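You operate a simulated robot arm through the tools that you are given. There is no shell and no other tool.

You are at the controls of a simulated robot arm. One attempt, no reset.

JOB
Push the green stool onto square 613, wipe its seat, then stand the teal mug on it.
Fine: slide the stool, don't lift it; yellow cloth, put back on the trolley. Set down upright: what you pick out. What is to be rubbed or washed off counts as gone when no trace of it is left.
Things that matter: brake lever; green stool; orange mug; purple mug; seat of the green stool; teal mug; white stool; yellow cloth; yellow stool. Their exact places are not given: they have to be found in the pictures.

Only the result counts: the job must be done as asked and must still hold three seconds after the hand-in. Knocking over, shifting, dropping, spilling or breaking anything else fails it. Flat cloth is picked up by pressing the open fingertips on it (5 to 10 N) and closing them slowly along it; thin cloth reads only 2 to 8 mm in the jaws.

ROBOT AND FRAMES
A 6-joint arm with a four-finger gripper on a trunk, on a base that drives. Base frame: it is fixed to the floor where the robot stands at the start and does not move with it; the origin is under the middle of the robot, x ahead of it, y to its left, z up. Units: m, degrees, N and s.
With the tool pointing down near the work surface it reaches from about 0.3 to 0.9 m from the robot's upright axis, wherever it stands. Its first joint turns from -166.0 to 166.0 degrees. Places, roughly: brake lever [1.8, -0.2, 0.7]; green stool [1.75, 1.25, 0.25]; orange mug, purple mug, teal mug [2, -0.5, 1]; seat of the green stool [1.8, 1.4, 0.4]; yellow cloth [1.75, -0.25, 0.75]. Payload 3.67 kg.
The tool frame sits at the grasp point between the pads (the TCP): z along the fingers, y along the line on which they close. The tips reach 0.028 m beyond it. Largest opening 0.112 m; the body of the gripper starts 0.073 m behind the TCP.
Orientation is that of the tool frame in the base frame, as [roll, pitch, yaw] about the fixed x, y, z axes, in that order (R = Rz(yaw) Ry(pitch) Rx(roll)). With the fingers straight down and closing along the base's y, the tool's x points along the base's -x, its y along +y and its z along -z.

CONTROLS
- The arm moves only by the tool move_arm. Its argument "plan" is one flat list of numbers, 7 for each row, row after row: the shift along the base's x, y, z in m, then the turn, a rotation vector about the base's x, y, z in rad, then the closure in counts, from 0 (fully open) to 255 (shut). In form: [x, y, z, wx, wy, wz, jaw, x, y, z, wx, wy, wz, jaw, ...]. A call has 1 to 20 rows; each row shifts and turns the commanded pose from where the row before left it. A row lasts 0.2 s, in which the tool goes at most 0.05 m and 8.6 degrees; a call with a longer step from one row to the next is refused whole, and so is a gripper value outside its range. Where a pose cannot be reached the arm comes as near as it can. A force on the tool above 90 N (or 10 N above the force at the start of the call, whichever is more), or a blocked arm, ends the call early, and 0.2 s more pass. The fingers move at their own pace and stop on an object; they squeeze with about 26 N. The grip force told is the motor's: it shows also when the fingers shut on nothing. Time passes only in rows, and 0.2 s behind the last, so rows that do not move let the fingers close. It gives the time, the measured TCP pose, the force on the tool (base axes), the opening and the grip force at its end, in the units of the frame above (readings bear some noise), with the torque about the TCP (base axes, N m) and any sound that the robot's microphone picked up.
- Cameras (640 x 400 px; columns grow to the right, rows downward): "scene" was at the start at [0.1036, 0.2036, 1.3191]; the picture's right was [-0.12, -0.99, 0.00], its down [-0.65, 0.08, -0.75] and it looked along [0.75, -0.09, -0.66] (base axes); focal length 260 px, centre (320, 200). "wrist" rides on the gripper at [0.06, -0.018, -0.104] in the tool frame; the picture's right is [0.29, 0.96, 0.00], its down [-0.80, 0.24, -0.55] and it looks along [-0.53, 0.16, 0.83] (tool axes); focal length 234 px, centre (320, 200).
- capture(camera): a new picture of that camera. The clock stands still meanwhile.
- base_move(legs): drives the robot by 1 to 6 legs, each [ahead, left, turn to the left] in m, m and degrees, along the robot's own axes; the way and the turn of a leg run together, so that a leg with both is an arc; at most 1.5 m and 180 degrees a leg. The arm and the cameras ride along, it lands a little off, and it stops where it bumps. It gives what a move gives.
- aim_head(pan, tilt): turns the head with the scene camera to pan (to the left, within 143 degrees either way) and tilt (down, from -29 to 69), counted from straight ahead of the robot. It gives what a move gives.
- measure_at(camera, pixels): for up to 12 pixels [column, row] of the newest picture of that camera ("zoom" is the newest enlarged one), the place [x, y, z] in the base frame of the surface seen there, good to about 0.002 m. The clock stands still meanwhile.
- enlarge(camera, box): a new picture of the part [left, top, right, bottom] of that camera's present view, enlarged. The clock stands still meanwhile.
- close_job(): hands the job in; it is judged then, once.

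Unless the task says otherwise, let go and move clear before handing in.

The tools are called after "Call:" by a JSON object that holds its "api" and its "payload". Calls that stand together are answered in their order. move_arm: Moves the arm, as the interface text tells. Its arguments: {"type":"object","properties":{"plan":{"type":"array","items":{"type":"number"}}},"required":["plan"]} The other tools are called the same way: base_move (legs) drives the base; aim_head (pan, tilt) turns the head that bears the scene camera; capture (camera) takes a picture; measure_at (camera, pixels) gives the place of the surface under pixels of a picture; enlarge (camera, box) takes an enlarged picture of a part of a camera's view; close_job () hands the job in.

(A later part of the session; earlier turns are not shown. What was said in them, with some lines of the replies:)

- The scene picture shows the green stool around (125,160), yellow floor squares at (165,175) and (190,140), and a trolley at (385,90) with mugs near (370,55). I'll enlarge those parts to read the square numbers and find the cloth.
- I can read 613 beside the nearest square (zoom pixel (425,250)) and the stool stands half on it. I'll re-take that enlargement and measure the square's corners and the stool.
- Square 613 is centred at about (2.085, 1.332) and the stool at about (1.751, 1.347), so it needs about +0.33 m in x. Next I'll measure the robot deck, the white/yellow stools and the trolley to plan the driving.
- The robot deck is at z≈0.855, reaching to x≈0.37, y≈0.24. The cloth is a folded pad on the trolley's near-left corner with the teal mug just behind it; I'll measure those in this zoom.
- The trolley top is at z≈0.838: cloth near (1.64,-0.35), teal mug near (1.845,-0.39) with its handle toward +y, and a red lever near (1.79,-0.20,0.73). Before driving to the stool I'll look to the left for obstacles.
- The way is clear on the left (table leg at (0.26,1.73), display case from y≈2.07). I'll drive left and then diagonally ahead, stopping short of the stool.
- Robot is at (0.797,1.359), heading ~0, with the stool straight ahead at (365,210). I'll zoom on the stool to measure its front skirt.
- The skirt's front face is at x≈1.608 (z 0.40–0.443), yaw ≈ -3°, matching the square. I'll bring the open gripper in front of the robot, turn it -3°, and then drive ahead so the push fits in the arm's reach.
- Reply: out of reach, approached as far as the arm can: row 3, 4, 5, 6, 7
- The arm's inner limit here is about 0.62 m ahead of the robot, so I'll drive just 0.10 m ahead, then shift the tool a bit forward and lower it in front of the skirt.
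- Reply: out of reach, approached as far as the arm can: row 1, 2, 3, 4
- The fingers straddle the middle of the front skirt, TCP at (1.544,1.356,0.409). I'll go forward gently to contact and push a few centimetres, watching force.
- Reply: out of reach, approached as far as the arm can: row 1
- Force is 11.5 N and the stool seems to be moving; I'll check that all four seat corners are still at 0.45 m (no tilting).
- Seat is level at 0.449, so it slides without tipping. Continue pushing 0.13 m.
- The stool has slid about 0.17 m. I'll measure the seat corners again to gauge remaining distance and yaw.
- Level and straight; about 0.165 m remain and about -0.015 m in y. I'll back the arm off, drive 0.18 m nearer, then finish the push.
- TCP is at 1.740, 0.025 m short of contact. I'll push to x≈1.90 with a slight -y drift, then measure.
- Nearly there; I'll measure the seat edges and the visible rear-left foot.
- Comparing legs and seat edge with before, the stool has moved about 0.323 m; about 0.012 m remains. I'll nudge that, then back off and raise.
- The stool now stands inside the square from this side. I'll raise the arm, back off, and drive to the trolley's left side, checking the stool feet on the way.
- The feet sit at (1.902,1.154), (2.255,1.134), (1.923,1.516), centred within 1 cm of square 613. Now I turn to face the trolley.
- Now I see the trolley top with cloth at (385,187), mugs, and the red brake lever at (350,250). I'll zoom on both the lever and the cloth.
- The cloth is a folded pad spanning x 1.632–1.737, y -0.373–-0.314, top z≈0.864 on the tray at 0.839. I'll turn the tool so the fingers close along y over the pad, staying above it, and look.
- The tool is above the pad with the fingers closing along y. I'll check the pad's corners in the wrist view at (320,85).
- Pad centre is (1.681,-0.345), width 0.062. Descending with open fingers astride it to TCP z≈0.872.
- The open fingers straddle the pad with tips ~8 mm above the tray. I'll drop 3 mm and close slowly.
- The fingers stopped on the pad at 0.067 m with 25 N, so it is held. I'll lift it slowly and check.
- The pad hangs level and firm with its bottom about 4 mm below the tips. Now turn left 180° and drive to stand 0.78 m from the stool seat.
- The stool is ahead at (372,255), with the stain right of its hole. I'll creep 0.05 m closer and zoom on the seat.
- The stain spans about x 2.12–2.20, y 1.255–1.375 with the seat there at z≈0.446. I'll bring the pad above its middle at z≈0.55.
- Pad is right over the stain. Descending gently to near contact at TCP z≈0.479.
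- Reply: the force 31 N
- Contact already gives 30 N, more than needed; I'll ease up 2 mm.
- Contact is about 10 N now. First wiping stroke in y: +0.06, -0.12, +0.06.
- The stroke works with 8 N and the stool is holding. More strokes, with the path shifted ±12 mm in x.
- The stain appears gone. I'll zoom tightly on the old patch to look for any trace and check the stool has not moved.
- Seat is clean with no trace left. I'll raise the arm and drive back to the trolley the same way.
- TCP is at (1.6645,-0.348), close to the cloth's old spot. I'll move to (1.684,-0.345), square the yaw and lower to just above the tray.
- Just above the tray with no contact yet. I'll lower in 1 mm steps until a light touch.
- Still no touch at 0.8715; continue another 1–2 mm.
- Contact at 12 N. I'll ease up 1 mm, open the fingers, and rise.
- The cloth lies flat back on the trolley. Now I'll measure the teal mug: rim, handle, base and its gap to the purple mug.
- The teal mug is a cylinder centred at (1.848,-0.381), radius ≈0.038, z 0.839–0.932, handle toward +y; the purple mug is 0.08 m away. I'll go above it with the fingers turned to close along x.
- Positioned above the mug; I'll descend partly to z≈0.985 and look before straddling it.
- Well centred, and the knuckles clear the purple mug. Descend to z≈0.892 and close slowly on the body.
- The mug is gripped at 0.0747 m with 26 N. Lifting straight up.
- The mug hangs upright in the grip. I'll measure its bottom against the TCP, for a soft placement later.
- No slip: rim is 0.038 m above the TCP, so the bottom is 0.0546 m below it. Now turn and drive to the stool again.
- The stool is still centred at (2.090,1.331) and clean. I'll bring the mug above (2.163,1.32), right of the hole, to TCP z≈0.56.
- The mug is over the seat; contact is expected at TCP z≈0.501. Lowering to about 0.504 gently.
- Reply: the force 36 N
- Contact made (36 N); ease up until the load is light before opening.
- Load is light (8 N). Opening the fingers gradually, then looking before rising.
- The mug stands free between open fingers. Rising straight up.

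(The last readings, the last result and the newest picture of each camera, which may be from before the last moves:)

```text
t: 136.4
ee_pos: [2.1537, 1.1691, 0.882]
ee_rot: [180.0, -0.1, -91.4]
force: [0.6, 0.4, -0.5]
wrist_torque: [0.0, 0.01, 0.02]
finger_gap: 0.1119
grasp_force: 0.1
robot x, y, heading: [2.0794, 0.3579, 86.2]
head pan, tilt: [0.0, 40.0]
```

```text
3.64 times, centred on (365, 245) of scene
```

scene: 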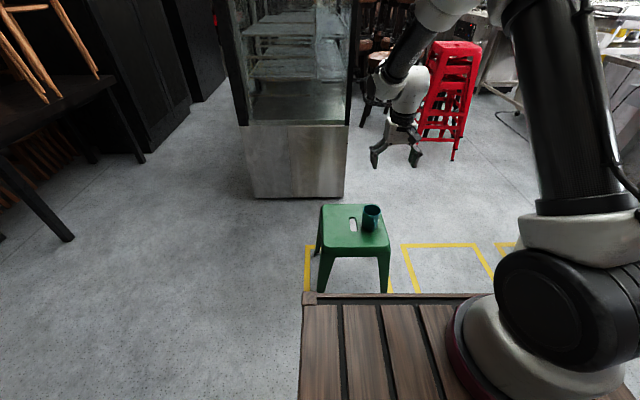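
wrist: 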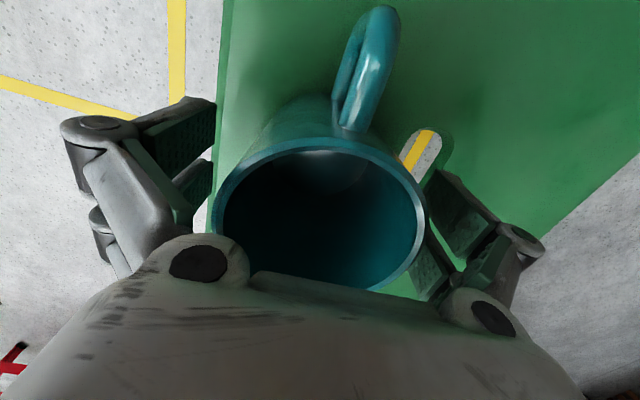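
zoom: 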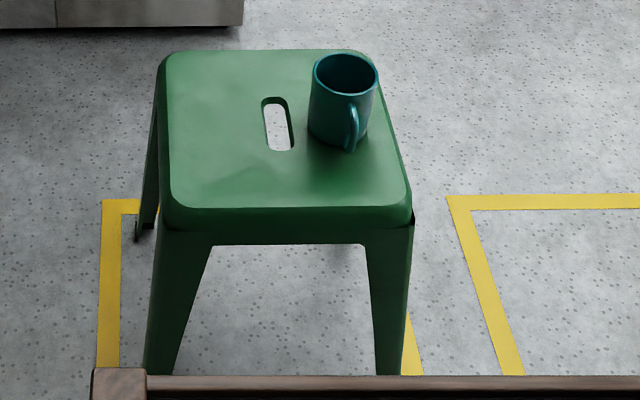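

The mug stands upright on the seat. I'll drive sideways to a clear view to verify feet, seat and trolley before handing in.

Call:
{"api": "base_move", "payload": {"legs": [[0, 0.45, 0]]}}

Call:
{"api": "aim_head", "payload": {"pan": -25, "tilt": 40}}

Call:
{"api": "capture", "payload": {"camera": "scene"}}

```text
t: 139.1
ee_pos: [1.7087, 1.2013, 0.8823]
ee_rot: [-180.0, -0.1, -91.4]
force: [0.6, -0.5, 0.2]
wrist_torque: [-0.04, -0.02, 0.0]
finger_gap: 0.1118
grasp_force: 0.1
robot x, y, heading: [1.6355, 0.3895, 86.0]
head pan, tilt: [0.0, 40.0]
```

```text
t: 140.0
ee_pos: [1.7081, 1.2006, 0.8824]
ee_rot: [179.8, -0.1, -91.4]
force: [0.0, 0.5, 0.8]
wrist_torque: [-0.02, -0.03, -0.03]
finger_gap: 0.1119
grasp_force: 0.1
robot x, y, heading: [1.6317, 0.3888, 86.1]
head pan, tilt: [-25.0, 40.0]
```

```text
taken
```

scene: 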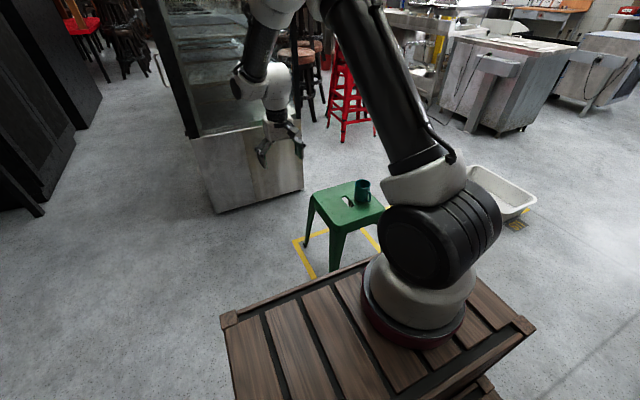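

The arm hides the view; I'll turn to heading 0 as before and look left.

Call:
{"api": "base_move", "payload": {"legs": [[0, 0, -86]]}}

Call:
{"api": "aim_head", "payload": {"pan": 60, "tilt": 40}}

Call:
{"api": "capture", "payload": {"camera": "scene"}}

Call:
{"api": "enlarge", "payload": {"camera": "scene", "box": [230, 190, 410, 350]}}

```text
t: 144.1
ee_pos: [2.4479, 0.3603, 0.8825]
ee_rot: [180.0, -0.1, -178.3]
force: [-0.5, 0.2, -0.3]
wrist_torque: [0.0, -0.01, 0.02]
finger_gap: 0.1119
grasp_force: 0.0
robot x, y, heading: [1.6335, 0.3895, -1.1]
head pan, tilt: [-25.0, 40.0]
```

```text
t: 145.7
ee_pos: [2.4476, 0.3611, 0.8816]
ee_rot: [-180.0, -0.1, -178.2]
force: [-0.5, -0.2, -0.2]
wrist_torque: [0.01, 0.01, 0.01]
finger_gap: 0.112
grasp_force: 0.1
robot x, y, heading: [1.6341, 0.3895, -0.7]
head pan, tilt: [60.0, 40.0]
```

```text
taken
```

scene: 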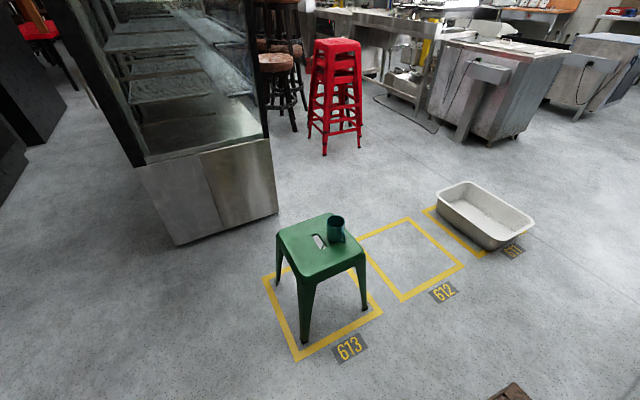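

```text
2.50 times, centred on (320, 270) of scene
```

zoom: 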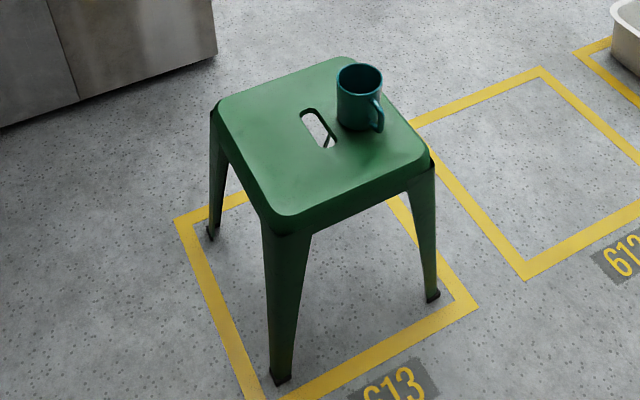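

Stool and mug look good; I'll measure the feet and square once more and check the trolley.

Call:
{"api": "measure_at", "payload": {"camera": "zoom", "pixels": [[280, 373], [432, 292], [213, 233], [262, 399], [476, 302], [176, 219], [288, 392], [458, 297], [192, 222], [360, 68], [360, 125]]}}

Call:
{"api": "aim_head", "payload": {"pan": -75, "tilt": 40}}

Call:
{"api": "capture", "payload": {"camera": "scene"}}

```text
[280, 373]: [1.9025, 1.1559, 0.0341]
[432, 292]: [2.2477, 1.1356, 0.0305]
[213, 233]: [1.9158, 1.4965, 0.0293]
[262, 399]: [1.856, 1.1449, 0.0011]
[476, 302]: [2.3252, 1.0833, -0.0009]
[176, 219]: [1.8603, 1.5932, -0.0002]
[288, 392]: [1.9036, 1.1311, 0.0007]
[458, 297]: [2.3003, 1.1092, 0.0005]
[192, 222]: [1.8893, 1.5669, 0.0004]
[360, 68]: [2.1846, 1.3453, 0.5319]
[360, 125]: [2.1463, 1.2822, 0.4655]
```

```text
t: 147.8
ee_pos: [2.4472, 0.36, 0.8831]
ee_rot: [179.9, -0.1, -178.4]
force: [0.2, -0.2, -0.2]
wrist_torque: [0.0, 0.02, -0.01]
finger_gap: 0.1119
grasp_force: 0.1
robot x, y, heading: [1.6342, 0.3909, -1.1]
head pan, tilt: [-75.0, 40.0]
```

```text
taken
```

scene: 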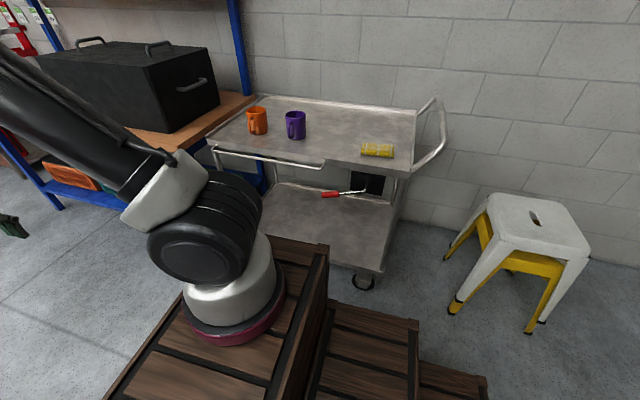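

All feet are inside square 613's tape (smallest margin about 1 cm). The seat is clean, the mug is upright at z≈0.53 rim, and the cloth is on the trolley with the other mugs and lever as they were. The hand is clear, so I'm handing in.

Call:
{"api": "close_job", "payload": {}}

```text
The job is handed in.
```

The job is handed in, with all three parts done. I don't have the judge's result.

- **Stool:** it was slid, not lifted, onto square 613. The three feet I could measure are inside the tape, with about 1 cm to spare at the tightest side. The fourth, at the far left, was hidden, but the seat is level and centred on the square. It sits about 1 cm off centre, towards the side with the 613 label.
- **Seat:** the stain is gone, and a close-up of the old patch showed no trace.
- **Cloth:** the yellow cloth is back on the trolley, lying flat close to where it started.
- **Mug:** the teal mug stands upright on the seat, between the slot and the edge nearer square 612.

I never touched the brake lever, the orange and purple mugs, or the white and yellow stools. In the last picture they looked as they did at the start. The gripper was open and well clear at hand-in.
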